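You operate a simulated robot arm through the tools that you are given. There is no shell and no other tool. Be economical: measure what you need, move in short steps, check, and stop when the job is done.

Carry out the task below with a simulated robot arm. There is one attempt and no reset: what you move stays moved.

## Task
Take the adapter off the test socket and check the job card's step on the check box.
Fine: adapter in the open drawer; plug the box in; guard shut; that step alone; one test.

Only the result counts: the job must be done as asked and must still hold three seconds after the hand-in. Knocking over, shifting, dropping, spilling or breaking anything else fails it.

## Robot
A 7-joint arm with a two-finger parallel gripper, fixed in place. Base frame: the origin is at the foot of the arm, x ahead of it, y to its left, z up. Units: m, degrees, N and s.
With the tool pointing down near the work surface it reaches from about 0.22 to 0.68 m from the base axis. Its first joint turns from -66.0 to 66.0 degrees. Payload 2.4 kg.
The TCP is the grasp point between the finger pads, 0.03 m short of the fingertips. In the tool frame z runs along the fingers and y along their closing line. The gripper opens to 0.094 m. The fingers are 0.028 m wide and 0.01 m thick; the gripper's body (0.05 by 0.096 m) begins 0.055 m behind the TCP.
Orientation is told as [roll, pitch, yaw] about the base's x, y, z axes, in that order, counted from this pose: with the fingers straight down and closing along the base's y, the tool's x points along the base's -x, its y along +y and its z along -z.

## Interface
- The arm moves only by the tool jog_arm. Its argument "series" is a list of rows, each a list of 3 entries, a list of its own where there are three numbers: the closure, from 0 (fully open) to 1 (shut), then the shift along the tool's x, y, z in units of 25 mm (1.0 is 25 mm), then the turn, a rotation vector about the tool's x, y, z in units of 8 degrees (1.0 is 8 degrees). In form: [[gripper, [x, y, z], [rx, ry, rz]], ...]. A call has 1 to 10 rows; each row shifts and turns the commanded pose from where the row before left it, along the tool's axes as they then stand. A call with a number of a shift or a turn outside -1 to 1 is refused whole. A row lasts 0.2 s, in which the tool goes at most 0.05 m and 8.6 degrees; a call with a longer step from one row to the next is refused whole, and so is a gripper value outside its range. Where a pose cannot be reached the arm comes as near as it can. A force on the tool above 40 N (or 10 N above the force at the start of the call, whichever is more), or a blocked arm, ends the call early, and 0.2 s more pass. Each finger travels about 0.153 m/s and halts on what it meets, pressing with about 29 N; the grip force reading is that of the motor and also rises with nothing between the fingers. The clock runs only during rows and for 0.2 s after the last one: add rows that do not move to give the fingers time. It gives the time, the measured TCP pose, the force on the tool (base axes), the opening and the grip force at its end, in the units of the frame above (readings bear some noise).
- Cameras (640 x 400 px; columns grow to the right, rows downward): "scene" is fixed at [0.0462, 0.4824, 1.4395]; the picture's right is [-0.67, -0.75, 0.00], its down [-0.46, 0.41, -0.79] and it looks along [0.59, -0.53, -0.61] (base axes); focal length 309 px, centre (320, 200). "wrist" rides on the gripper at [-0.037, 0, -0.058] in the tool frame; the picture's right is [0.00, -1.00, 0.00], its down [0.97, 0.00, -0.24] and it looks along [0.24, 0.00, 0.97] (tool axes); focal length 218 px, centre (320, 200). There is no depth. A picture from a camera that has moved, and an enlarged one, comes with that camera's place and axes in the base frame and with its lens.
- camera(camera): a new picture of that camera. The clock stands still meanwhile.
- zoom(camera, box): a new picture of the part [left, top, right, bottom] of that camera's present view, enlarged. The clock stands still meanwhile.
- job_done(): hands the job in; it is judged then, once.

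Work in short steps. Places have to be worked out from the pictures, the camera data and where the tool is seen: move nearer, look again, correct. Check each grasp and each placing, and mend what went wrong. You have 120 turns and 64 pictures in all, those below and enlarged ones among them. Open the gripper and draw the arm clear of the work before you hand the job in, unless the task says otherwise; then end with one line.

The tools are called after "Call:" as a command line: name --argument value ..., lists and objects as JSON in quotes. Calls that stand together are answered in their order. jog_arm: Moves the arm, as the interface text tells. Its arguments: {"type":"object","properties":{"series":{"type":"array","items":{"type":"array"}}},"required":["series"]} The other tools are called the same way: camera (camera) takes a picture; zoom (camera, box) takes an enlarged picture of a part of a camera's view; job_done () hands the job in.

At the start:

```text
time_s: 0.0
ee_pos: [0.3283, 0.1052, 1.229]
ee_rot: [0.0, 0.0, 0.0]
ft_force: [-0.2, 0.8, -0.4]
gripper_width: 0.094
finger_force: 0.1
```

scene: 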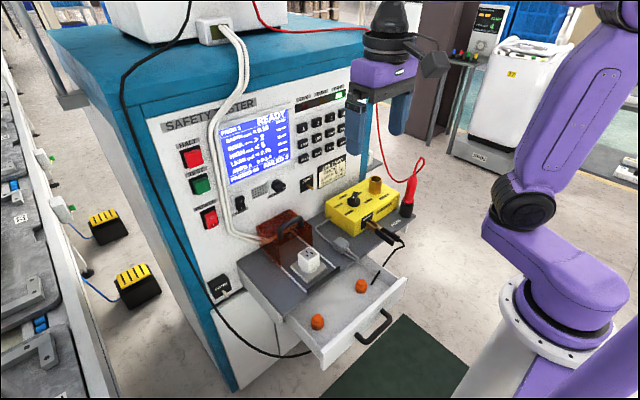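
wrist: 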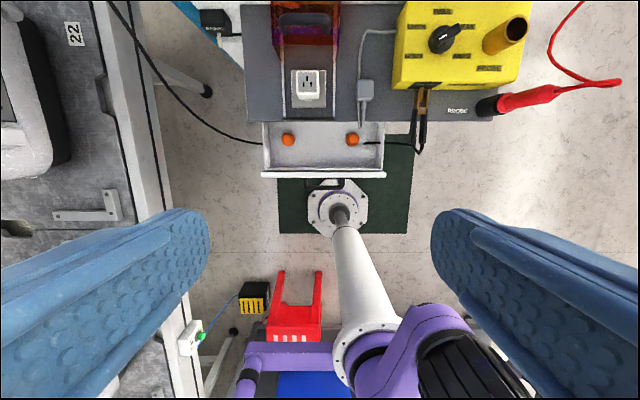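

I start by looking closer at the panel, the shelf and the job card.

Call:
zoom --camera "scene" --box '[150, 80, 370, 220]'

Call:
zoom --camera "scene" --box '[220, 160, 440, 300]'

Call:
zoom --camera "wrist" --box '[230, 0, 550, 200]'

```text
2.86 times, centred on (260, 150) of scene
camera zoom: at [0.0462, 0.4824, 1.4395], right [-0.67, -0.75, 0.0], down [-0.46, 0.41, -0.79], along [0.59, -0.53, -0.61], focal length 884 px, centre (491, 343)
```

zoom: 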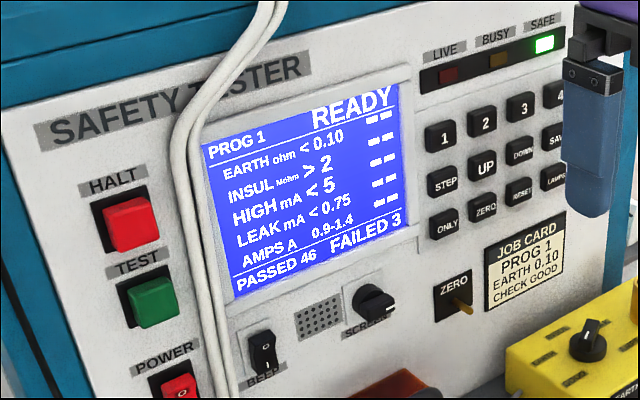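

```text
2.86 times, centred on (330, 230) of scene
camera zoom: at [0.0462, 0.4824, 1.4395], right [-0.67, -0.75, 0.0], down [-0.46, 0.41, -0.79], along [0.59, -0.53, -0.61], focal length 884 px, centre (291, 114)
```

zoom: 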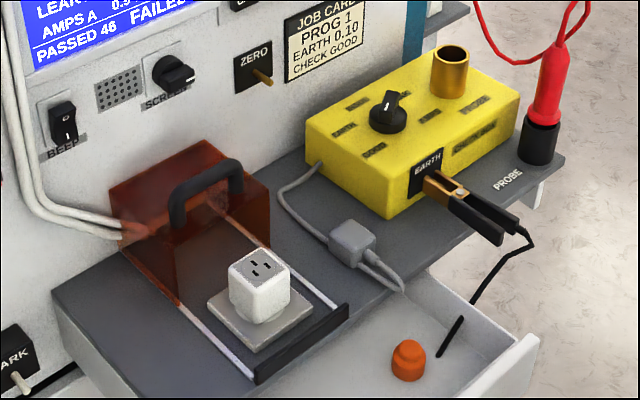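

```text
2.00 times, centred on (390, 100) of wrist
camera zoom: at [0.3648, 0.1047, 1.2861], right [0.0, -1.0, 0.0], down [-0.97, 0.0, 0.24], along [-0.24, 0.0, -0.97], focal length 436 px, centre (180, 400)
```

zoom: 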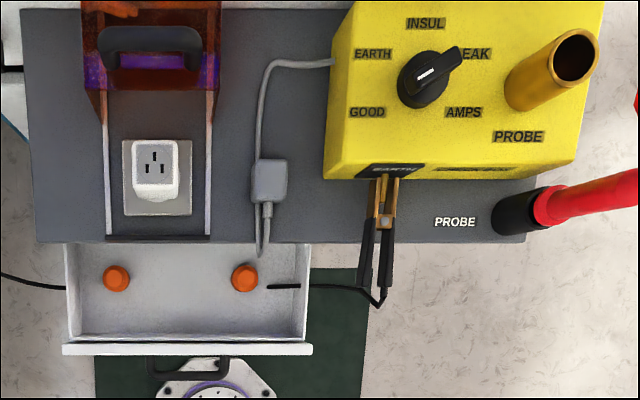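

The card reads PROG 1, EARTH 0.10, CHECK GOOD; the adapter looks to be near (0.485, 0.125). I move the camera forward and lower for a closer look.

Call:
jog_arm --series '[[0, [-1, -0.4, 1], [0, 0, 0]], [0, [-1, -0.4, 1], [0, 0, 0]], [0, [-1, -0.4, 1], [0, 0, 0]], [0, [-1, -0.4, 1], [0, 0, 0]], [0, [-1, -0.4, 1], [0, 0, 0]], [0, [-1, 0, 1], [0, 0, 0]], [0, [0, 0, 1], [0, 0, 0]]]'

Call:
camera --camera "wrist"

```text
time_s: 1.6
ee_pos: [0.4778, 0.0553, 1.0537]
ee_rot: [0.0, -0.1, 0.1]
ft_force: [0.3, 0.4, 0.3]
gripper_width: 0.0942
finger_force: 0.1
```

```text
58 pictures are left
camera wrist: at [0.514, 0.0553, 1.1116], right [0.0, -1.0, 0.0], down [-0.97, 0.0, 0.24], along [-0.24, 0.0, -0.97], focal length 218 px, centre (320, 200)
```

wrist: 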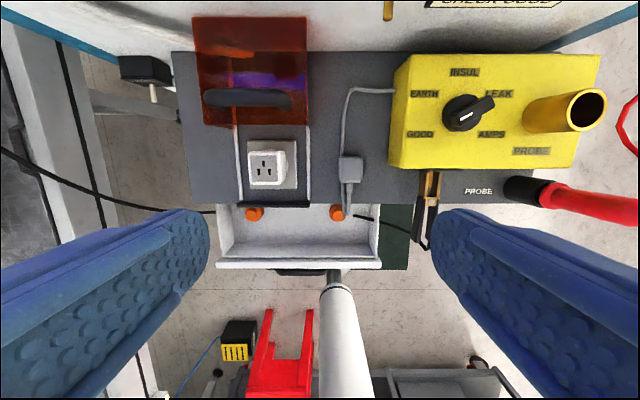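

Call:
zoom --camera "wrist" --box '[170, 40, 410, 190]'

Call:
zoom --camera "wrist" --box '[310, 50, 630, 250]'

```text
2.67 times, centred on (290, 115) of wrist
camera zoom: at [0.514, 0.0553, 1.1116], right [0.0, -1.0, 0.0], down [-0.97, 0.0, 0.24], along [-0.24, 0.0, -0.97], focal length 582 px, centre (400, 427)
```

zoom: 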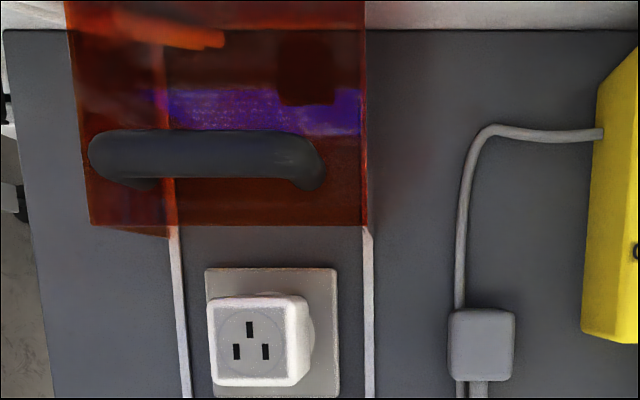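

```text
2.00 times, centred on (470, 150) of wrist
camera zoom: at [0.514, 0.0553, 1.1116], right [0.0, -1.0, 0.0], down [-0.97, 0.0, 0.24], along [-0.24, 0.0, -0.97], focal length 436 px, centre (20, 300)
```

zoom: 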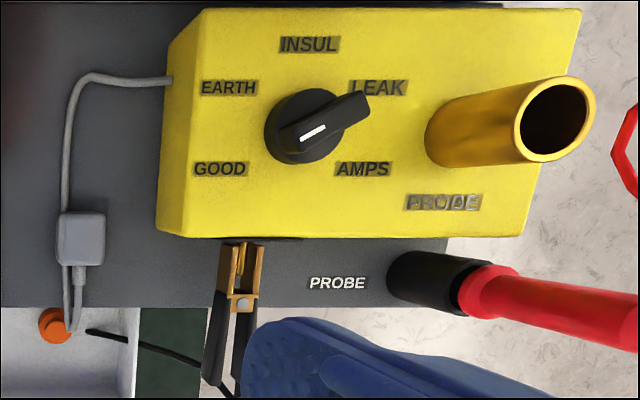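

Adapter top works out to about (0.487, 0.125, 0.83), the drawer floor about 0.66, between the orange pieces at y≈0.02 and 0.20. I go above the adapter with the fingers partly closed.

Call:
jog_arm --series '[[0.2, [0, 1, 1], [0, 0, 0]], [0.22, [-0.1, 1, 1], [0, 0, 0]], [0.22, [0, 0.8, 1], [0, 0, 0]], [0.22, [0, 0, 1], [0, 0, 0]], [0.22, [0, 0, 1], [0, 0, 0]], [0.22, [0, 0, 0.5], [0, 0, 0]], [0.22, [0, 0, 0], [0, 0, 0]]]'

Call:
camera --camera "wrist"

Call:
zoom --camera "scene" --box '[220, 160, 440, 300]'

```text
time_s: 3.2
ee_pos: [0.4798, 0.1254, 0.9149]
ee_rot: [0.0, -0.1, 0.0]
ft_force: [0.2, 0.8, -0.3]
gripper_width: 0.0732
finger_force: 0.1
```

```text
55 pictures are left
camera wrist: at [0.516, 0.1243, 0.9732], right [0.0, -1.0, 0.0], down [-0.97, 0.0, 0.24], along [-0.24, 0.0, -0.97], focal length 218 px, centre (320, 200)
```

wrist: 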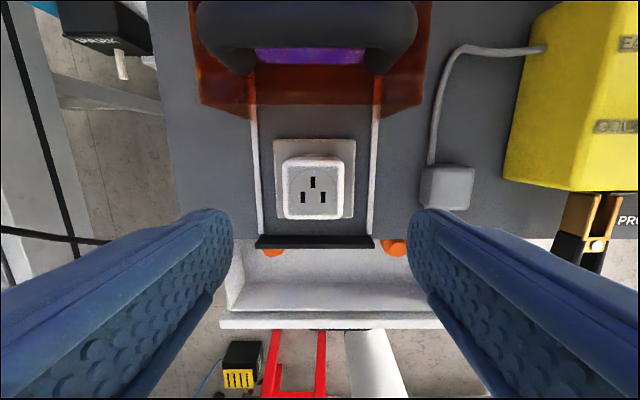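

```text
2.86 times, centred on (330, 230) of scene
camera zoom: at [0.0462, 0.4824, 1.4395], right [-0.67, -0.75, 0.0], down [-0.46, 0.41, -0.79], along [0.59, -0.53, -0.61], focal length 884 px, centre (291, 114)
```

zoom: 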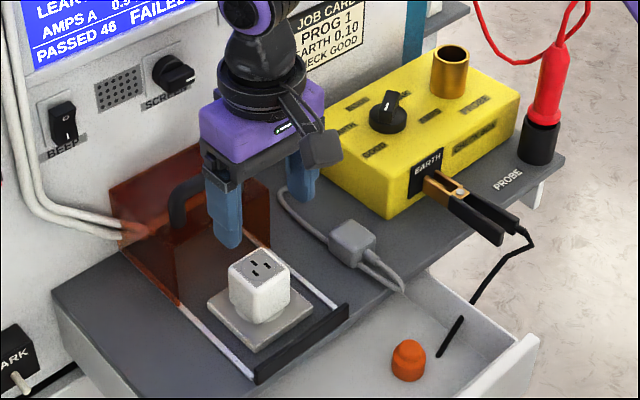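

The adapter is centred near (0.486, 0.128). I lower around it, not yet closing.

Call:
jog_arm --series '[[0.22, [-0.2, 0.08, 1], [0, 0, 0]], [0.22, [0, 0, 1], [0, 0, 0]], [0.22, [0, 0, 1], [0, 0, 0]], [0.22, [0, 0, 0.8], [0, 0, 0]], [0.22, [0, 0, 0], [0, 0, 0]]]'

Call:
zoom --camera "scene" --box '[220, 160, 440, 300]'

```text
time_s: 4.4
ee_pos: [0.4852, 0.127, 0.8197]
ee_rot: [0.0, 0.0, 0.1]
ft_force: [0.4, 0.0, 0.2]
gripper_width: 0.0731
finger_force: 0.1
```

```text
2.86 times, centred on (330, 230) of scene
camera zoom: at [0.0462, 0.4824, 1.4395], right [-0.67, -0.75, 0.0], down [-0.46, 0.41, -0.79], along [0.59, -0.53, -0.61], focal length 884 px, centre (291, 114)
```

zoom: 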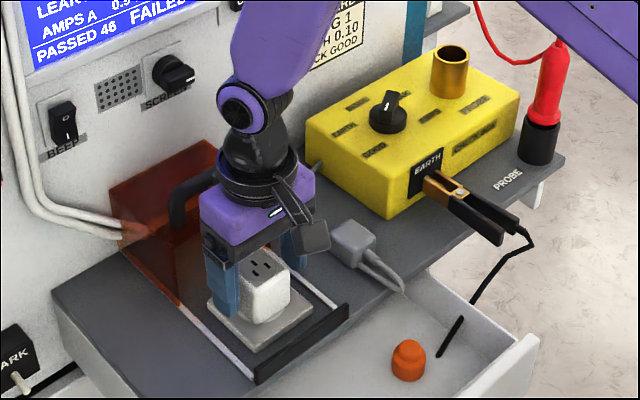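

Fingers straddle the adapter without contact. I close and then pull straight up slowly.

Call:
jog_arm --series '[[0.8, [0, 0, 0], [0, 0, 0]], [0.8, [0, 0, 0], [0, 0, 0]], [0.8, [0, 0, -0.3], [0, 0, 0]], [0.8, [0, 0, -0.5], [0, 0, 0]], [0.8, [0, 0, -1], [0, 0, 0]], [0.8, [0, 0, 0], [0, 0, 0]]]'

Call:
zoom --camera "scene" --box '[220, 160, 440, 300]'

```text
time_s: 5.8
ee_pos: [0.4845, 0.1265, 0.8654]
ee_rot: [-0.1, 0.0, -0.1]
ft_force: [0.1, -0.2, 0.4]
gripper_width: 0.019
finger_force: 0.1
```

```text
2.86 times, centred on (330, 230) of scene
camera zoom: at [0.0462, 0.4824, 1.4395], right [-0.67, -0.75, 0.0], down [-0.46, 0.41, -0.79], along [0.59, -0.53, -0.61], focal length 884 px, centre (291, 114)
```

zoom: 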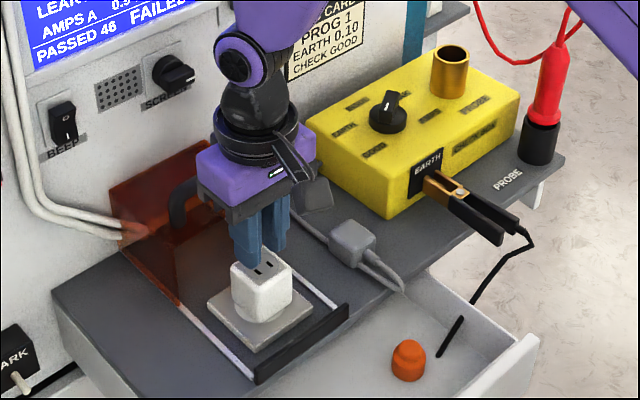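

The fingers slid off; the adapter is still seated. I reopen, go down again, close fully and read the grip before pulling.

Call:
jog_arm --series '[[0.22, [0, 0, -0.6], [0, 0, 0]], [0.22, [0, 0, 0], [0, 0, 0]], [0.22, [0, 0, 0], [0, 0, 0]]]'

Call:
camera --camera "wrist"

```text
time_s: 6.6
ee_pos: [0.4855, 0.1279, 0.8801]
ee_rot: [0.0, 0.1, 0.0]
ft_force: [-0.2, -0.5, -0.6]
gripper_width: 0.0735
finger_force: 0.0
```

```text
51 pictures are left
camera wrist: at [0.5225, 0.1266, 0.9383], right [0.0, -1.0, 0.0], down [-0.97, 0.0, 0.24], along [-0.24, 0.0, -0.97], focal length 218 px, centre (320, 200)
```

wrist: 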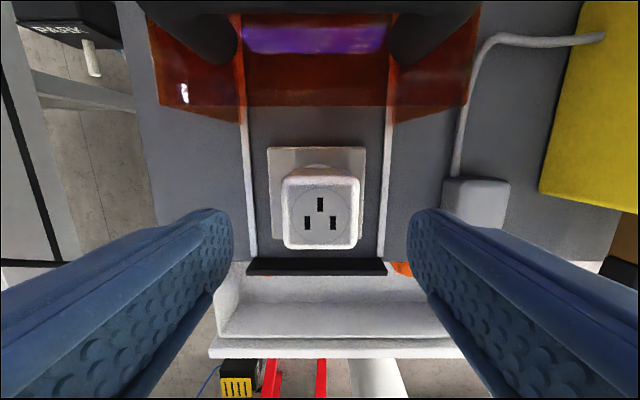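

Aligned still. I descend a little lower, close fully, and check the grip.

Call:
jog_arm --series '[[0.22, [0, 0, 1], [0, 0, 0]], [0.22, [-0.08, -0.03, 1], [0, 0, 0]], [0.22, [0, 0, 0.62], [0, 0, 0]], [0.22, [0, 0, 0], [0, 0, 0]], [1, [0, 0, 0], [0, 0, 0]], [1, [0, 0, 0], [0, 0, 0]], [1, [0, 0, 0], [0, 0, 0]]]'

```text
time_s: 8.2
ee_pos: [0.489, 0.1256, 0.8159]
ee_rot: [0.0, 0.0, 0.0]
ft_force: [0.0, 0.2, -0.4]
gripper_width: 0.0488
finger_force: 28.8
```

Gripped at 49 mm wide with full force. Now I pull up in small steps.

Call:
jog_arm --series '[[1, [0, 0, -0.06], [0, 0, 0]], [1, [0, 0, -0.06], [0, 0, 0]], [1, [0, 0, -0.06], [0, 0, 0]], [1, [0, 0, -0.06], [0, 0, 0]], [1, [0, 0, -0.06], [0, 0, 0]]]'

```text
time_s: 9.4
ee_pos: [0.4878, 0.1256, 0.8234]
ee_rot: [0.0, 0.1, 0.0]
ft_force: [0.1, 0.1, -0.6]
gripper_width: 0.0487
finger_force: 28.5
```

Call:
jog_arm --series '[[1, [0, 0, -0.15], [0, 0, 0]], [1, [0, 0, -0.15], [0, 0, 0]], [1, [0, 0, -0.2], [0, 0, 0]], [1, [0, 0, -0.3], [0, 0, 0]], [1, [0, 0, 0], [0, 0, 0]]]'

Call:
zoom --camera "scene" --box '[220, 160, 440, 300]'

```text
time_s: 10.6
ee_pos: [0.489, 0.1273, 0.8433]
ee_rot: [0.0, 0.0, 0.0]
ft_force: [0.0, -1.1, -1.1]
gripper_width: 0.0486
finger_force: 29.4
```

```text
2.86 times, centred on (330, 230) of scene
camera zoom: at [0.0462, 0.4824, 1.4395], right [-0.67, -0.75, 0.0], down [-0.46, 0.41, -0.79], along [0.59, -0.53, -0.61], focal length 884 px, centre (291, 114)
```

zoom: 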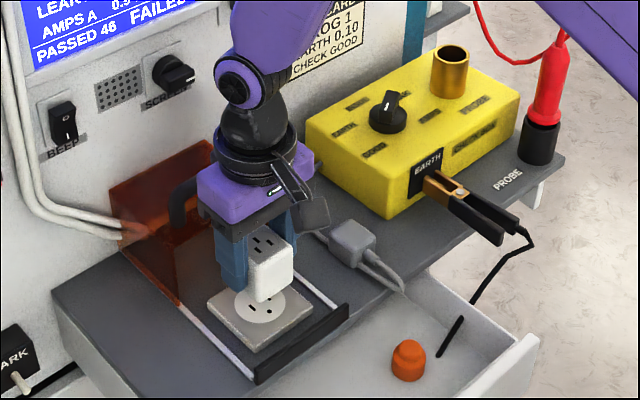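

The adapter is out. I lift it and carry it above the drawer at (0.35, 0.108).

Call:
jog_arm --series '[[1, [0, 0, -1], [0, 0, 0]], [1, [0, 0, -1], [0, 0, 0]], [1, [1, 0, 0], [0, 0, 0]], [1, [1, -0.2, 0], [0, 0, 0]], [1, [1, -0.2, 0], [0, 0, 0]], [1, [1, -0.2, 0], [0, 0, 0]], [1, [1, -0.2, 0], [0, 0, 0]], [1, [0.55, 0, 0], [0, 0, 0]], [1, [0, 0, 0], [0, 0, 0]]]'

Call:
camera --camera "wrist"

Call:
zoom --camera "scene" --box '[220, 200, 440, 340]'

```text
time_s: 12.6
ee_pos: [0.3486, 0.1062, 0.8943]
ee_rot: [0.0, 0.0, -0.1]
ft_force: [0.1, 0.4, -1.2]
gripper_width: 0.0487
finger_force: 29.3
```

```text
49 pictures are left
camera wrist: at [0.3851, 0.1048, 0.9517], right [0.0, -1.0, 0.0], down [-0.97, 0.0, 0.24], along [-0.24, 0.0, -0.97], focal length 218 px, centre (320, 200)
```

wrist: 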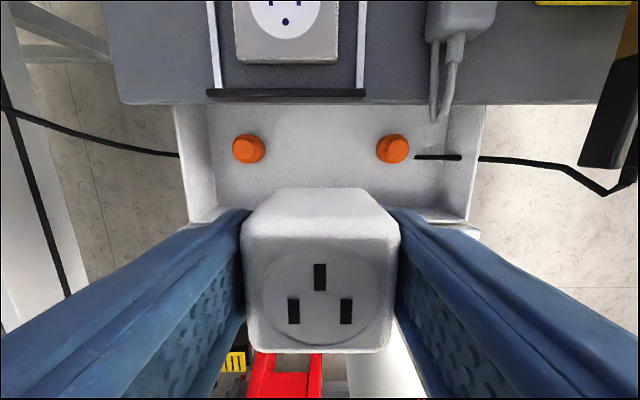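

```text
2.86 times, centred on (330, 270) of scene
camera zoom: at [0.0462, 0.4824, 1.4395], right [-0.67, -0.75, 0.0], down [-0.46, 0.41, -0.79], along [0.59, -0.53, -0.61], focal length 884 px, centre (291, 0)
```

zoom: 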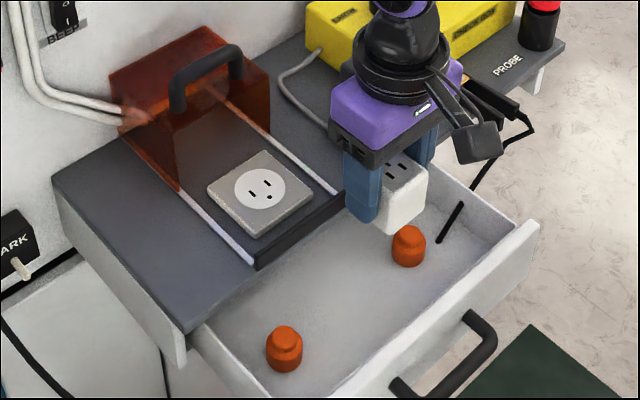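

Drawer floor is clear here between the pegs. I lower to z≈0.74 and check.

Call:
jog_arm --series '[[1, [-0.05, 0, 1], [0, 0, 0]], [1, [0, 0, 1], [0, 0, 0]], [1, [0, 0, 1], [0, 0, 0]], [1, [0, 0, 1], [0, 0, 0]], [1, [0, 0, 1], [0, 0, 0]], [1, [0, 0, 1], [0, 0, 0]], [1, [0, 0, 0.2], [0, 0, 0]], [1, [0, 0, 0], [0, 0, 0]]]'

Call:
zoom --camera "scene" --box '[220, 200, 440, 340]'

```text
time_s: 14.4
ee_pos: [0.3502, 0.1064, 0.7371]
ee_rot: [0.0, 0.0, 0.0]
ft_force: [0.0, 0.2, -1.1]
gripper_width: 0.0488
finger_force: 29.2
```

```text
2.86 times, centred on (330, 270) of scene
camera zoom: at [0.0462, 0.4824, 1.4395], right [-0.67, -0.75, 0.0], down [-0.46, 0.41, -0.79], along [0.59, -0.53, -0.61], focal length 884 px, centre (291, 0)
```

zoom: 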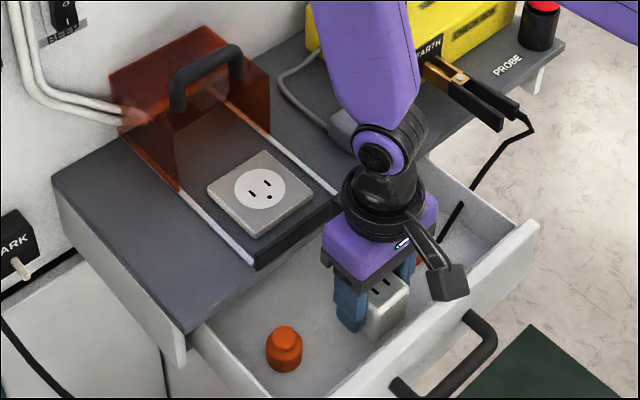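

Still clear. I lower slowly until touching the floor.

Call:
jog_arm --series '[[1, [0, 0, 0.25], [0, 0, 0]], [1, [0, 0, 0.25], [0, 0, 0]], [1, [0, 0, 0.25], [0, 0, 0]], [1, [0, 0, 0.25], [0, 0, 0]]]'

```text
time_s: 15.4
ee_pos: [0.3496, 0.1067, 0.7138]
ee_rot: [0.0, -0.1, 0.0]
ft_force: [-0.4, -0.9, 26.5]
gripper_width: 0.0492
finger_force: 29.1
```

Contact. I ease back up 1.5 mm and open gently.

Call:
jog_arm --series '[[1, [0, 0, -0.06], [0, 0, 0]], [0.46, [0, 0, 0], [0, 0, 0]], [0.42, [0, 0, 0], [0, 0, 0]], [0.35, [0, 0, 0], [0, 0, 0]], [0.25, [0, 0, 0], [0, 0, 0]], [0.2, [0, 0, 0], [0, 0, 0]]]'

Call:
camera --camera "wrist"

```text
time_s: 16.8
ee_pos: [0.3492, 0.1066, 0.7153]
ee_rot: [0.0, 0.1, 0.0]
ft_force: [0.5, 0.3, 0.8]
gripper_width: 0.0751
finger_force: 0.0
```

```text
46 pictures are left
camera wrist: at [0.3866, 0.1063, 0.7722], right [0.0, -1.0, 0.0], down [-0.97, 0.0, 0.24], along [-0.24, 0.0, -0.97], focal length 218 px, centre (320, 200)
```

wrist: 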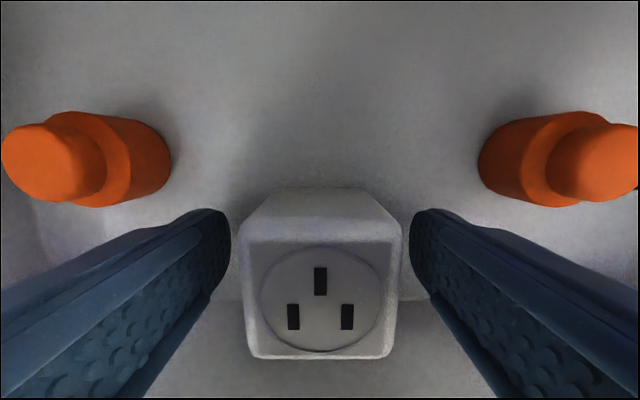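

Adapter stands free in the drawer. I rise straight up and go look at the plug near (0.48, 0.01).

Call:
jog_arm --series '[[0.2, [0, 0, -1], [0, 0, 0]], [0.2, [0, 0, -1], [0, 0, 0]], [0.2, [0, 0, -1], [0, 0, 0]], [0.2, [0, 0, -1], [0, 0, 0]], [0.2, [0, 0, -1], [0, 0, 0]], [0.2, [0, 0, -1], [0, 0, 0]], [0.2, [0, 0, -1], [0, 0, 0]], [0.2, [0, 0, -1], [0, 0, 0]], [0.2, [0, -1, -1], [0, 0, 0]], [0.2, [-1, -1, 0], [0, 0, 0]]]'

Call:
jog_arm --series '[[0, [-1, -1, 0], [0, 0, 0]], [0, [-1, -1, 0], [0, 0, 0]], [0, [-1, 0, 0], [0, 0, 0]], [0, [-0.5, 0, 0], [0, 0, 0]], [0, [0, 0, 0], [0, 0, 0]]]'

Call:
camera --camera "wrist"

Call:
zoom --camera "scene" --box '[220, 200, 440, 340]'

```text
time_s: 19.0
ee_pos: [0.3748, 0.0561, 0.9389]
ee_rot: [0.0, 0.0, -0.1]
ft_force: [0.6, -0.1, -0.2]
gripper_width: 0.0753
finger_force: 0.0
```

```text
time_s: 20.2
ee_pos: [0.4644, 0.006, 0.9387]
ee_rot: [0.0, 0.0, 0.0]
ft_force: [-0.1, -0.6, -0.1]
gripper_width: 0.0942
finger_force: 0.1
```

```text
45 pictures are left
camera wrist: at [0.5006, 0.0057, 0.9959], right [0.0, -1.0, 0.0], down [-0.97, 0.0, 0.24], along [-0.24, 0.0, -0.97], focal length 218 px, centre (320, 200)
```

wrist: 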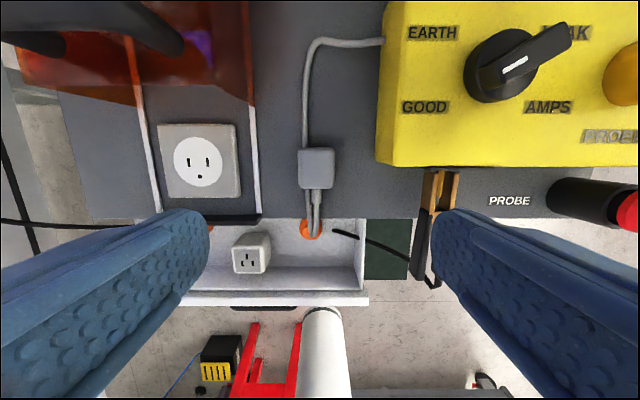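

```text
2.86 times, centred on (330, 270) of scene
camera zoom: at [0.0462, 0.4824, 1.4395], right [-0.67, -0.75, 0.0], down [-0.46, 0.41, -0.79], along [0.59, -0.53, -0.61], focal length 884 px, centre (291, 0)
```

zoom: 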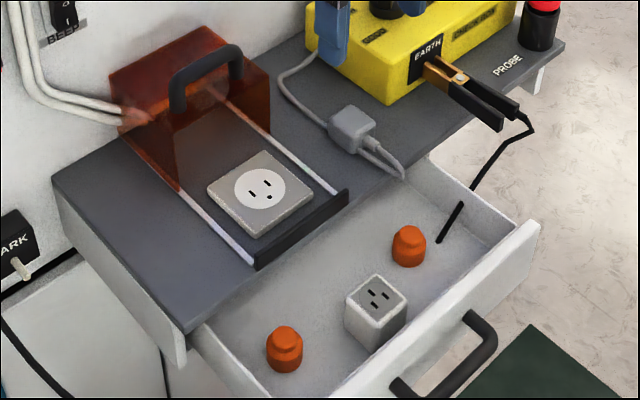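

Call:
zoom --camera "wrist" --box '[260, 120, 380, 245]'

Call:
zoom --camera "scene" --box '[310, 220, 380, 270]'

Call:
zoom --camera "wrist" --box '[140, 110, 280, 220]'

```text
3.20 times, centred on (320, 182) of wrist
camera zoom: at [0.5006, 0.0057, 0.9959], right [0.0, -1.0, 0.0], down [-0.97, 0.0, 0.24], along [-0.24, 0.0, -0.97], focal length 698 px, centre (320, 256)
```

zoom: 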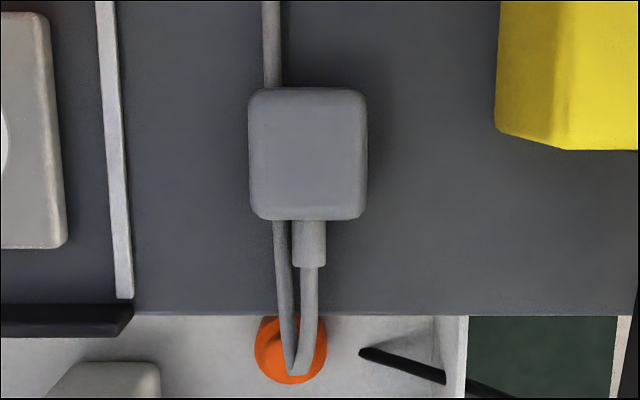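

```text
8.00 times, centred on (345, 245) of scene
camera zoom: at [0.0462, 0.4824, 1.4395], right [-0.67, -0.75, 0.0], down [-0.46, 0.41, -0.79], along [0.59, -0.53, -0.61], focal length 2474 px, centre (120, -160)
```

zoom: 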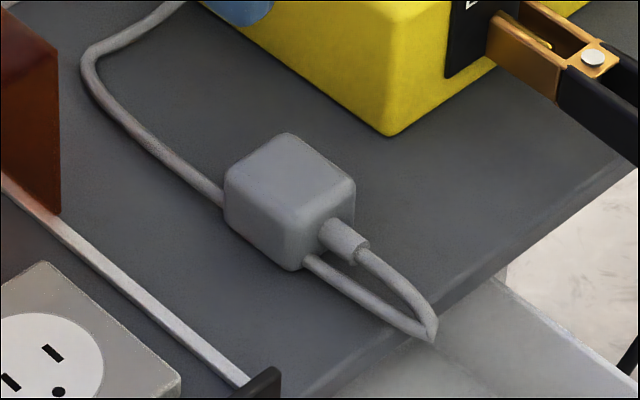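

```text
3.64 times, centred on (210, 165) of wrist
camera zoom: at [0.5006, 0.0057, 0.9959], right [0.0, -1.0, 0.0], down [-0.97, 0.0, 0.24], along [-0.24, 0.0, -0.97], focal length 794 px, centre (720, 327)
```

zoom: 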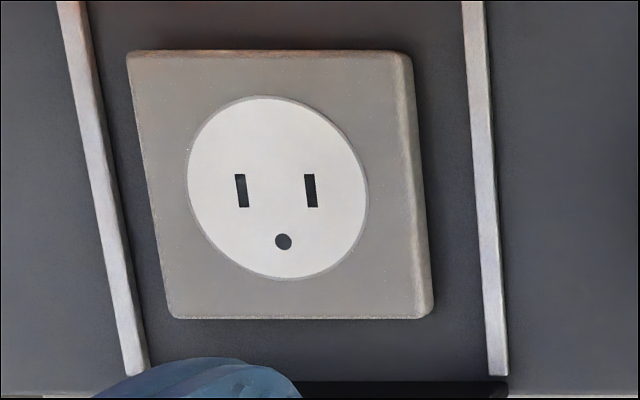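

The plug lies flat with its cord toward -x, centred near (0.480, 0.009), top z≈0.793, same orientation as the socket. I come down over it with a 55 mm opening.

Call:
jog_arm --series '[[0.4, [-0.6, 0.12, 1], [0, 0, 0]], [0.42, [0, 0, 1], [0, 0, 0]], [0.42, [0, 0, 1], [0, 0, 0]], [0.42, [0, 0, 0.6], [0, 0, 0]], [0.42, [0, 0, 0], [0, 0, 0]]]'

Call:
camera --camera "wrist"

Call:
zoom --camera "scene" --box '[290, 190, 400, 270]'

```text
time_s: 21.4
ee_pos: [0.4772, 0.0101, 0.8488]
ee_rot: [-0.1, 0.0, 0.0]
ft_force: [0.7, -0.1, -0.9]
gripper_width: 0.0545
finger_force: 0.0
```

```text
40 pictures are left
camera wrist: at [0.5146, 0.0095, 0.908], right [0.0, -1.0, 0.0], down [-0.97, 0.0, 0.24], along [-0.24, 0.0, -0.97], focal length 218 px, centre (320, 200)
```

wrist: 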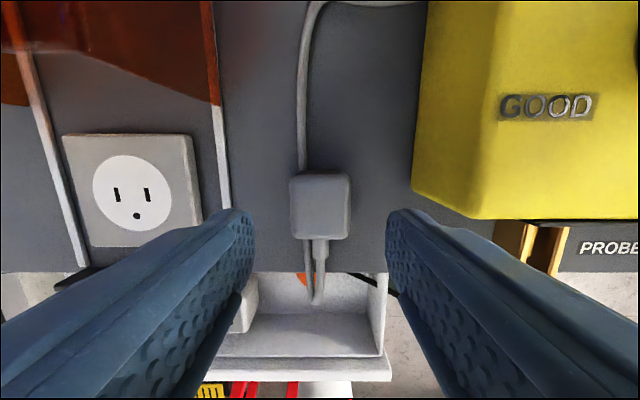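

```text
5.00 times, centred on (345, 230) of scene
camera zoom: at [0.0462, 0.4824, 1.4395], right [-0.67, -0.75, 0.0], down [-0.46, 0.41, -0.79], along [0.59, -0.53, -0.61], focal length 1546 px, centre (195, 50)
```

zoom: 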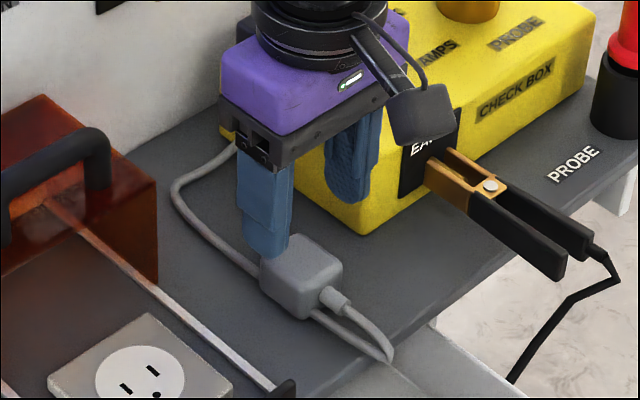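

Well centred. I lower to z≈0.806 and close on the plug.

Call:
jog_arm --series '[[0.42, [-0.15, 0, 0.8], [0, 0, 0]], [0.42, [0, 0, 0.6], [0, 0, 0]], [0.42, [0, 0, 0.32], [0, 0, 0]], [0.42, [0, 0, 0], [0, 0, 0]], [1, [0, 0, 0], [0, 0, 0]], [1, [0, 0, 0], [0, 0, 0]]]'

```text
time_s: 22.8
ee_pos: [0.4806, 0.0109, 0.8084]
ee_rot: [0.1, 0.1, 0.0]
ft_force: [-0.7, 0.2, -0.2]
gripper_width: 0.0349
finger_force: 29.1
```

Gripped (35 mm). I lift gently.

Call:
jog_arm --series '[[1, [0, 0, -0.1], [0, 0, 0]], [1, [0, 0, -0.2], [0, 0, 0]], [1, [0, 0, -0.4], [0, 0, 0]], [1, [0, 0, -0.8], [0, 0, 0]], [1, [0, 0, -1], [0, 0, 0]], [1, [0, 0, 0], [0, 0, 0]]]'

Call:
camera --camera "wrist"

Call:
zoom --camera "scene" --box '[260, 180, 400, 270]'

```text
time_s: 24.2
ee_pos: [0.4816, 0.009, 0.8699]
ee_rot: [0.1, 0.1, 0.1]
ft_force: [0.5, -0.3, 0.0]
gripper_width: 0.035
finger_force: 28.7
```

```text
38 pictures are left
camera wrist: at [0.5176, 0.0085, 0.9273], right [0.0, -1.0, 0.0], down [-0.97, 0.0, 0.24], along [-0.24, 0.0, -0.97], focal length 218 px, centre (320, 200)
```

wrist: 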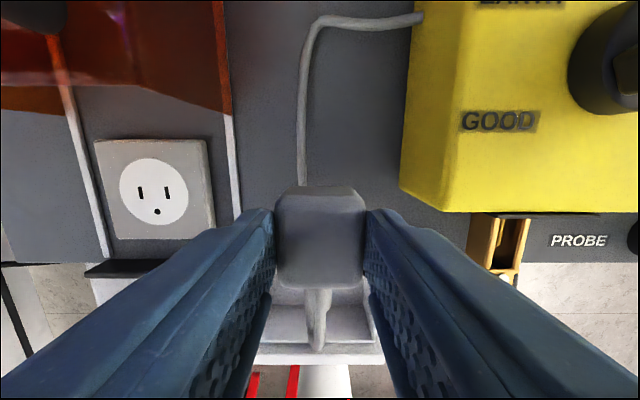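

```text
4.44 times, centred on (330, 225) of scene
camera zoom: at [0.0462, 0.4824, 1.4395], right [-0.67, -0.75, 0.0], down [-0.46, 0.41, -0.79], along [0.59, -0.53, -0.61], focal length 1374 px, centre (276, 89)
```

zoom: 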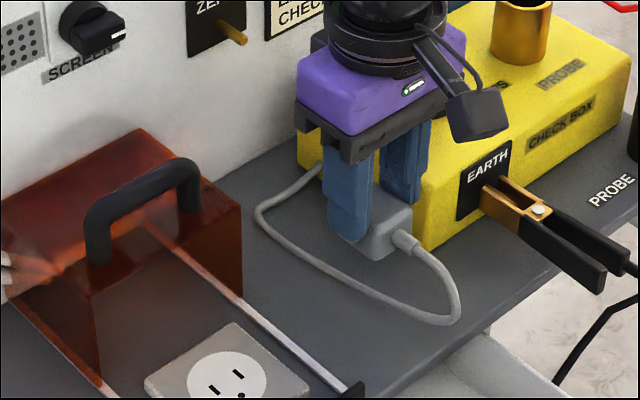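

Plug held straight. I carry it over to the socket at (0.487, 0.1265), staying at z≈0.87.

Call:
jog_arm --series '[[1, [0, 1, 0], [0, 0, 0]], [1, [0, 1, 0], [0, 0, 0]], [1, [0, 1, 0], [0, 0, 0]], [1, [0, 1, 0], [0, 0, 0]], [1, [-0.2, 0.68, 0], [0, 0, 0]], [1, [0, 0, 0], [0, 0, 0]]]'

Call:
camera --camera "wrist"

Call:
zoom --camera "scene" --box '[260, 200, 370, 280]'

```text
time_s: 25.6
ee_pos: [0.4869, 0.1263, 0.8684]
ee_rot: [0.0, 0.1, 0.0]
ft_force: [-0.4, 0.7, -0.8]
gripper_width: 0.0353
finger_force: 28.9
```

```text
36 pictures are left
camera wrist: at [0.5238, 0.1256, 0.9268], right [0.0, -1.0, 0.0], down [-0.97, 0.0, 0.24], along [-0.24, 0.0, -0.97], focal length 218 px, centre (320, 200)
```

wrist: 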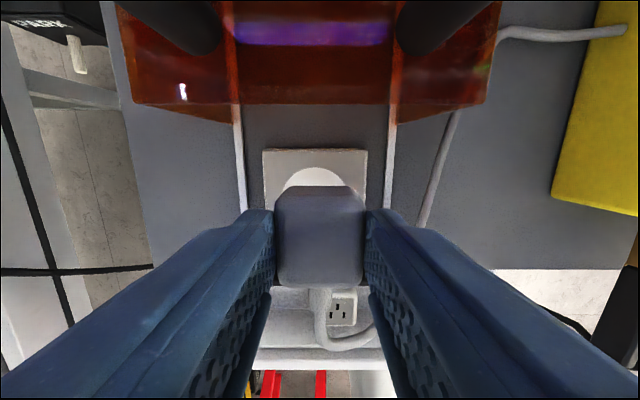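

```text
5.00 times, centred on (315, 240) of scene
camera zoom: at [0.0462, 0.4824, 1.4395], right [-0.67, -0.75, 0.0], down [-0.46, 0.41, -0.79], along [0.59, -0.53, -0.61], focal length 1546 px, centre (345, 0)
```

zoom: 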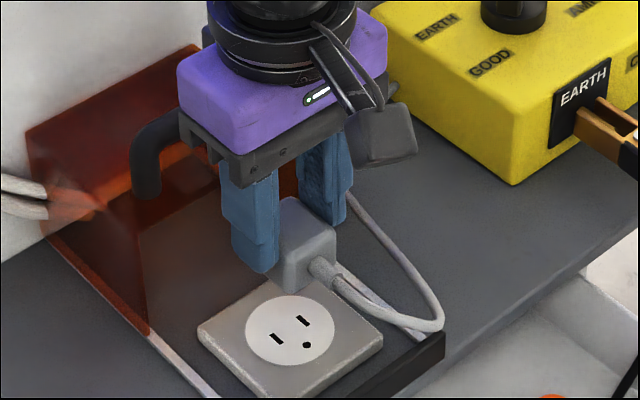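

Hovering over the socket. I lower partway and check the alignment in close-up.

Call:
jog_arm --series '[[1, [0, 0, 0.5], [0, 0, 0]], [1, [0, 0, 0.3], [0, 0, 0]], [1, [0, 0, 0], [0, 0, 0]]]'

Call:
zoom --camera "scene" --box '[285, 230, 345, 275]'

Call:
zoom --camera "wrist" --box '[220, 120, 420, 300]'

```text
time_s: 26.4
ee_pos: [0.4867, 0.1281, 0.8476]
ee_rot: [0.0, 0.1, 0.0]
ft_force: [-0.2, 0.2, -0.1]
gripper_width: 0.0354
finger_force: 29.1
```

```text
8.89 times, centred on (315, 252) of scene
camera zoom: at [0.0462, 0.4824, 1.4395], right [-0.67, -0.75, 0.0], down [-0.46, 0.41, -0.79], along [0.59, -0.53, -0.61], focal length 2749 px, centre (364, -267)
```

zoom: 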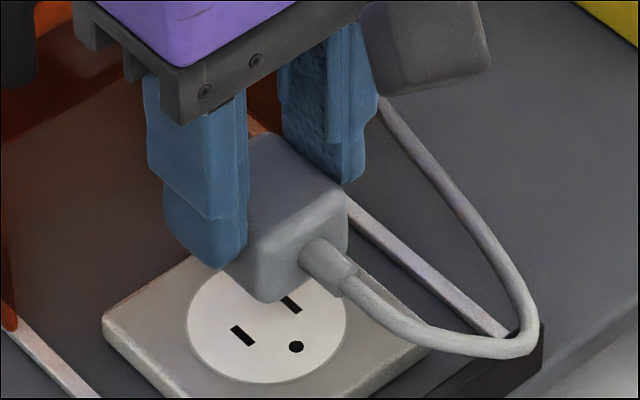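

```text
2.22 times, centred on (320, 210) of wrist
camera zoom: at [0.5233, 0.1264, 0.9066], right [0.0, -1.0, 0.0], down [-0.97, 0.0, 0.24], along [-0.24, 0.0, -0.97], focal length 485 px, centre (320, 178)
```

zoom: 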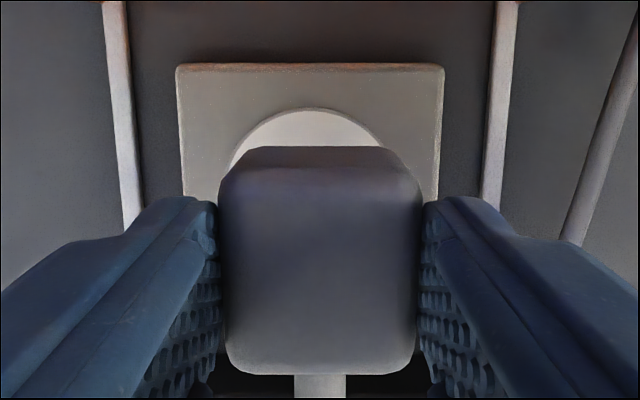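

The socket's midline is about 2.5–3 mm further in +y than the plug. I correct and lower slowly, watching force.

Call:
jog_arm --series '[[1, [0.04, 0.11, 0], [0, 0, 0]], [1, [0, 0, 0.15], [0, 0, 0]], [1, [0, 0, 0.15], [0, 0, 0]], [1, [0, 0, 0.1], [0, 0, 0]], [1, [0, 0, 0.1], [0, 0, 0]]]'

```text
time_s: 27.6
ee_pos: [0.4849, 0.1296, 0.8371]
ee_rot: [0.0, 0.0, 0.0]
ft_force: [0.6, -0.7, 0.5]
gripper_width: 0.0354
finger_force: 28.7
```

Call:
jog_arm --series '[[1, [0, 0, 0.1], [0, 0, 0]], [1, [0, 0, 0.1], [0, 0, 0]], [1, [0, 0, 0.1], [0, 0, 0]]]'

Call:
zoom --camera "scene" --box '[285, 230, 345, 275]'

```text
time_s: 28.4
ee_pos: [0.4858, 0.1296, 0.8289]
ee_rot: [0.0, 0.0, 0.0]
ft_force: [0.4, 0.6, -1.0]
gripper_width: 0.0349
finger_force: 28.8
```

```text
8.89 times, centred on (315, 252) of scene
camera zoom: at [0.0462, 0.4824, 1.4395], right [-0.67, -0.75, 0.0], down [-0.46, 0.41, -0.79], along [0.59, -0.53, -0.61], focal length 2749 px, centre (364, -267)
```

zoom: 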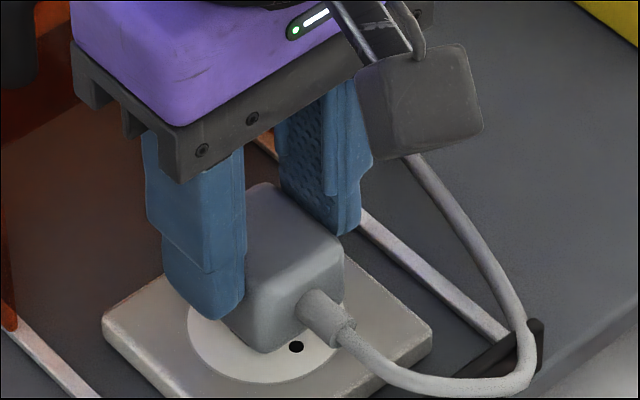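

Nearly down, and the alignment looks right within about a millimetre. I continue slowly.

Call:
jog_arm --series '[[1, [0, 0, 0.08], [0, 0, 0]], [1, [0, 0, 0.08], [0, 0, 0]], [1, [0, 0, 0.08], [0, 0, 0]], [1, [0, 0, 0.08], [0, 0, 0]], [1, [0, 0, 0.08], [0, 0, 0]], [1, [0, 0, 0], [0, 0, 0]]]'

Call:
zoom --camera "scene" --box '[285, 230, 345, 275]'

```text
time_s: 29.8
ee_pos: [0.4859, 0.1296, 0.8197]
ee_rot: [0.0, 0.0, 0.0]
ft_force: [-1.9, -1.2, 4.3]
gripper_width: 0.0354
finger_force: 28.5
```

```text
8.89 times, centred on (315, 252) of scene
camera zoom: at [0.0461, 0.4824, 1.4395], right [-0.67, -0.75, 0.0], down [-0.46, 0.41, -0.79], along [0.59, -0.53, -0.61], focal length 2749 px, centre (364, -267)
```

zoom: 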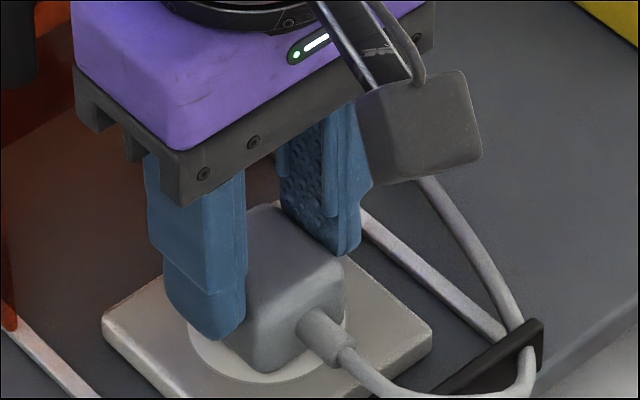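

Slight force is building; I press on in tiny steps.

Call:
jog_arm --series '[[1, [0, 0, 0.06], [0, 0, 0]], [1, [0, 0, 0.06], [0, 0, 0]], [1, [0, 0, 0.06], [0, 0, 0]]]'

```text
time_s: 30.6
ee_pos: [0.4861, 0.1295, 0.8147]
ee_rot: [0.2, -0.2, 0.0]
ft_force: [-0.3, 2.4, 24.6]
gripper_width: 0.0352
finger_force: 29.0
```

Call:
jog_arm --series '[[1, [0, 0, 0.04], [0, 0, 0]], [1, [0, 0, 0.04], [0, 0, 0]]]'

Call:
zoom --camera "scene" --box '[285, 230, 345, 275]'

Call:
zoom --camera "scene" --box '[200, 90, 360, 190]'

```text
time_s: 31.2
ee_pos: [0.4862, 0.1306, 0.813]
ee_rot: [0.1, -0.2, -0.1]
ft_force: [4.4, 5.0, 24.2]
gripper_width: 0.0351
finger_force: 29.2
```

```text
8.89 times, centred on (315, 252) of scene
camera zoom: at [0.0459, 0.4824, 1.4395], right [-0.67, -0.75, 0.0], down [-0.46, 0.41, -0.79], along [0.59, -0.53, -0.61], focal length 2749 px, centre (364, -267)
```

zoom: 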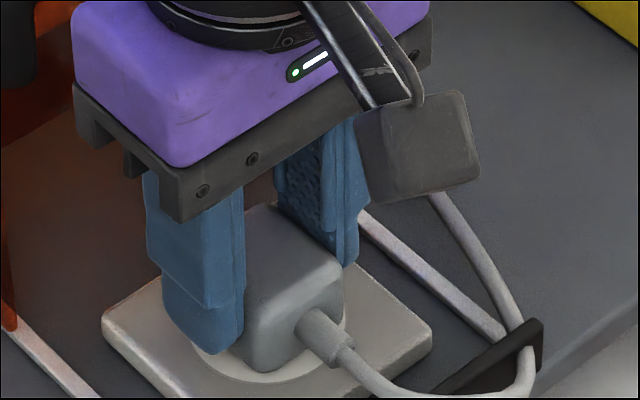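

```text
4.00 times, centred on (280, 140) of scene
camera zoom: at [0.0459, 0.4824, 1.4395], right [-0.67, -0.75, 0.0], down [-0.46, 0.41, -0.79], along [0.59, -0.53, -0.61], focal length 1237 px, centre (480, 440)
```

zoom: 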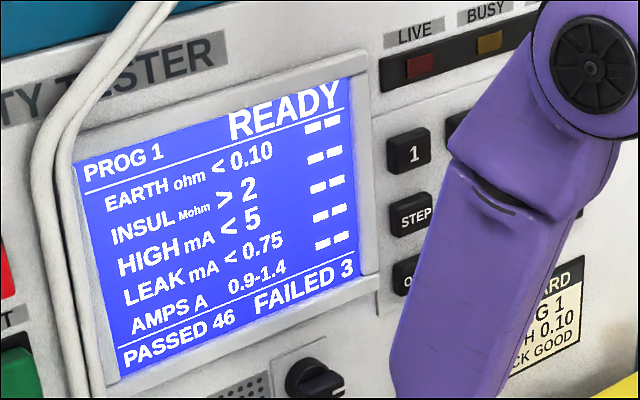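

The plug body sits exactly where a fully seated plug should (bottom corner matches the socket's slots), and force rose at the plate. I ease up slightly, open, and rise.

Call:
jog_arm --series '[[1, [0, 0, -0.08], [0, 0, 0]], [0.58, [0, 0, 0], [0, 0, 0]], [0.5, [0, 0, 0], [0, 0, 0]], [0.4, [0, 0, 0], [0, 0, 0]], [0.4, [0, 0, -0.5], [0, 0, 0]], [0.4, [0, 0, -1], [0, 0, 0]], [0.4, [0, 0, -1], [0, 0, 0]], [0.4, [0, 0, -1], [0, 0, 0]], [0.4, [1, 0, -1], [0, 0, 0]]]'

Call:
camera --camera "wrist"

Call:
zoom --camera "scene" --box '[220, 180, 380, 280]'

```text
time_s: 33.2
ee_pos: [0.4595, 0.1307, 0.9289]
ee_rot: [0.0, 0.0, 0.0]
ft_force: [0.8, 0.7, 0.9]
gripper_width: 0.0562
finger_force: 0.1
```

```text
28 pictures are left
camera wrist: at [0.4963, 0.1291, 0.9862], right [0.0, -1.0, 0.0], down [-0.97, 0.0, 0.24], along [-0.24, 0.0, -0.97], focal length 218 px, centre (320, 200)
```

wrist: 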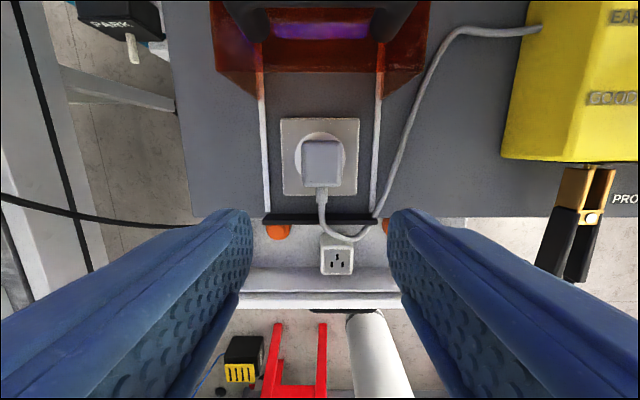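

```text
4.00 times, centred on (300, 230) of scene
camera zoom: at [0.0462, 0.4824, 1.4395], right [-0.67, -0.75, 0.0], down [-0.46, 0.41, -0.79], along [0.59, -0.53, -0.61], focal length 1237 px, centre (400, 80)
```

zoom: 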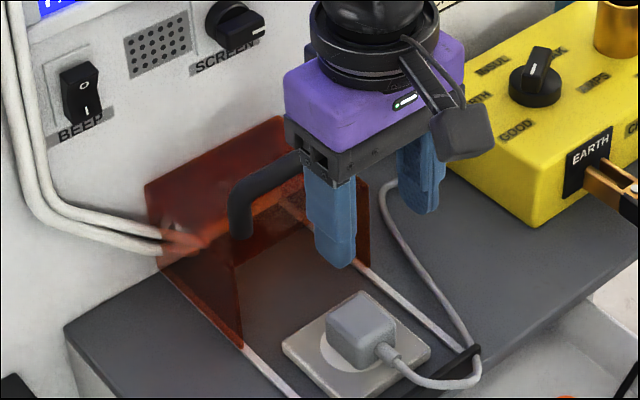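

Plug is seated and free. The guard handle's bar works out to about (0.560, 0.1255, 0.89), running along y, so I rise and turn the gripper 90° to grip it across x.

Call:
jog_arm --series '[[0.4, [0, 0, -1], [0, 0, -1]], [0.4, [0, 0, -1], [0, 0, -1]], [0.4, [0, 0, -1], [0, 0, -1]], [0.4, [0, 0, 0], [0, 0, -1]], [0.4, [0, 0, 0], [0, 0, -1]], [0.4, [0, 0, 0], [0, 0, -1]], [0.4, [0, 0, 0], [0, 0, -1]], [0.4, [0, 0, 0], [0, 0, -1]], [0.4, [0, 0, 0], [0, 0, -1]], [0.4, [0, 0, 0], [0, 0, -1]]]'

Call:
jog_arm --series '[[0.4, [0, 0, 0], [0, 0, -1]], [0.4, [0, 0, 0], [0, 0, -0.25]], [0.4, [0, 0, 0], [0, 0, 0]]]'

```text
time_s: 35.4
ee_pos: [0.4602, 0.1298, 1.0024]
ee_rot: [0.0, 0.0, 80.1]
ft_force: [-0.3, 0.5, 1.2]
gripper_width: 0.0564
finger_force: 0.0
```

```text
time_s: 36.2
ee_pos: [0.4604, 0.129, 1.0019]
ee_rot: [0.0, -0.1, 90.2]
ft_force: [-0.3, 0.9, 0.6]
gripper_width: 0.0562
finger_force: 0.1
```

Now over the handle at z≈0.96, then look.

Call:
jog_arm --series '[[0.4, [0.14, -1, 0], [0, 0, 0]], [0.4, [0, -1, 0], [0, 0, 0]], [0.4, [0, -1, 0], [0, 0, 0]], [0.4, [0, -1, 0.8], [0, 0, 0]], [0.4, [0, 0, 0.8], [0, 0, 0]], [0.4, [0, 0, 0], [0, 0, 0]]]'

Call:
camera --camera "wrist"

Call:
zoom --camera "scene" --box '[200, 150, 360, 250]'

```text
time_s: 37.6
ee_pos: [0.559, 0.1249, 0.9622]
ee_rot: [0.0, 0.0, 89.9]
ft_force: [-1.1, 0.1, 0.8]
gripper_width: 0.0565
finger_force: 0.1
```

```text
26 pictures are left
camera wrist: at [0.5597, 0.1616, 1.0205], right [1.0, 0.0, 0.0], down [0.0, -0.97, 0.24], along [0.0, -0.24, -0.97], focal length 218 px, centre (320, 200)
```

wrist: 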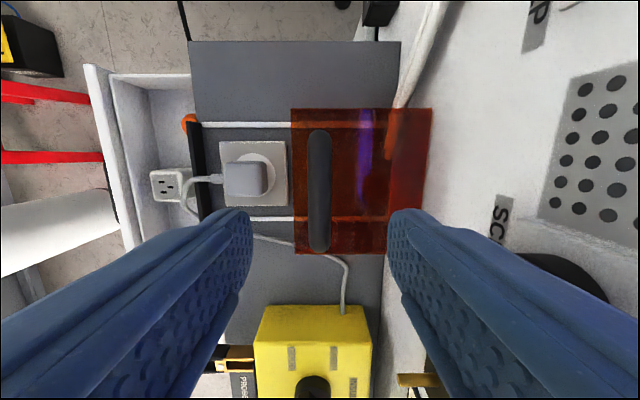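

```text
4.00 times, centred on (280, 200) of scene
camera zoom: at [0.0462, 0.4824, 1.4395], right [-0.67, -0.75, 0.0], down [-0.46, 0.41, -0.79], along [0.59, -0.53, -0.61], focal length 1237 px, centre (480, 200)
```

zoom: 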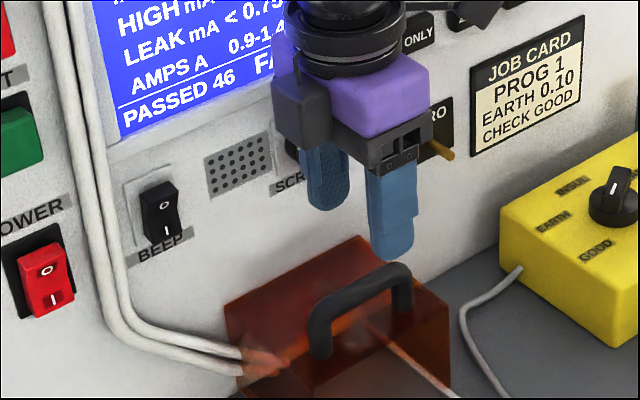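

The bar is at x≈0.559. To keep the gripper body off the SCREEN knob, I'll hook the bar with the far finger: shift to x≈0.540, open to 70 mm, lower to z≈0.89.

Call:
jog_arm --series '[[0.25, [0, 0.76, 0], [0, 0, 0]], [0.25, [-0.2, 0, 0], [0, 0, 0]], [0.25, [0, 0, 1], [0, 0, 0]], [0.25, [0, 0, 1], [0, 0, 0]], [0.25, [0, 0, 0.8], [0, 0, 0]], [0.25, [0, 0, 0], [0, 0, 0]]]'

Call:
zoom --camera "scene" --box '[200, 150, 360, 250]'

```text
time_s: 39.0
ee_pos: [0.5412, 0.1297, 0.8902]
ee_rot: [-0.1, 0.1, 90.0]
ft_force: [-0.4, -0.2, 0.1]
gripper_width: 0.0705
finger_force: 0.0
```

```text
4.00 times, centred on (280, 200) of scene
camera zoom: at [0.0462, 0.4824, 1.4395], right [-0.67, -0.75, 0.0], down [-0.46, 0.41, -0.79], along [0.59, -0.53, -0.61], focal length 1237 px, centre (480, 200)
```

zoom: 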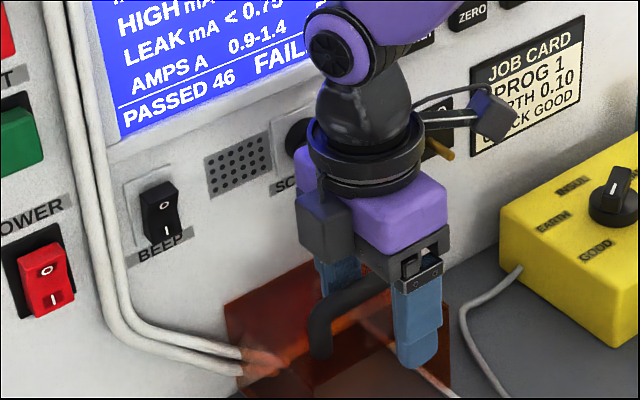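

The fingers straddle the bar. I pull toward -x.

Call:
jog_arm --series '[[0.25, [0, 0.4, 0], [0, 0, 0]], [0.25, [0, 0.5, 0], [0, 0, 0]], [0.25, [0, 0.5, 0], [0, 0, 0]], [0.25, [0, 0, 0], [0, 0, 0]]]'

Call:
zoom --camera "scene" --box '[220, 180, 380, 280]'

```text
time_s: 40.0
ee_pos: [0.5062, 0.1299, 0.8931]
ee_rot: [0.0, -0.1, 90.0]
ft_force: [1.2, -0.3, -0.2]
gripper_width: 0.071
finger_force: 0.0
```

```text
4.00 times, centred on (300, 230) of scene
camera zoom: at [0.0462, 0.4824, 1.4395], right [-0.67, -0.75, 0.0], down [-0.46, 0.41, -0.79], along [0.59, -0.53, -0.61], focal length 1237 px, centre (400, 80)
```

zoom: 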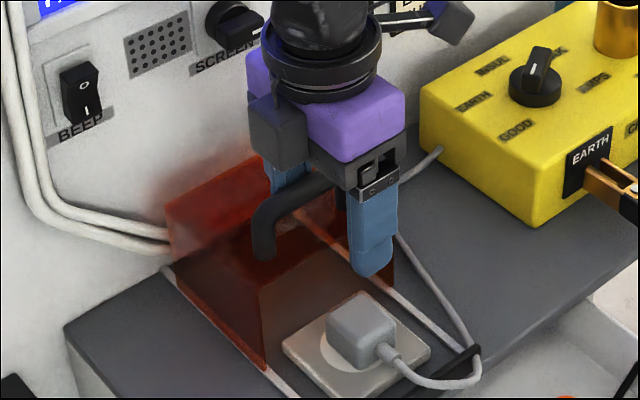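

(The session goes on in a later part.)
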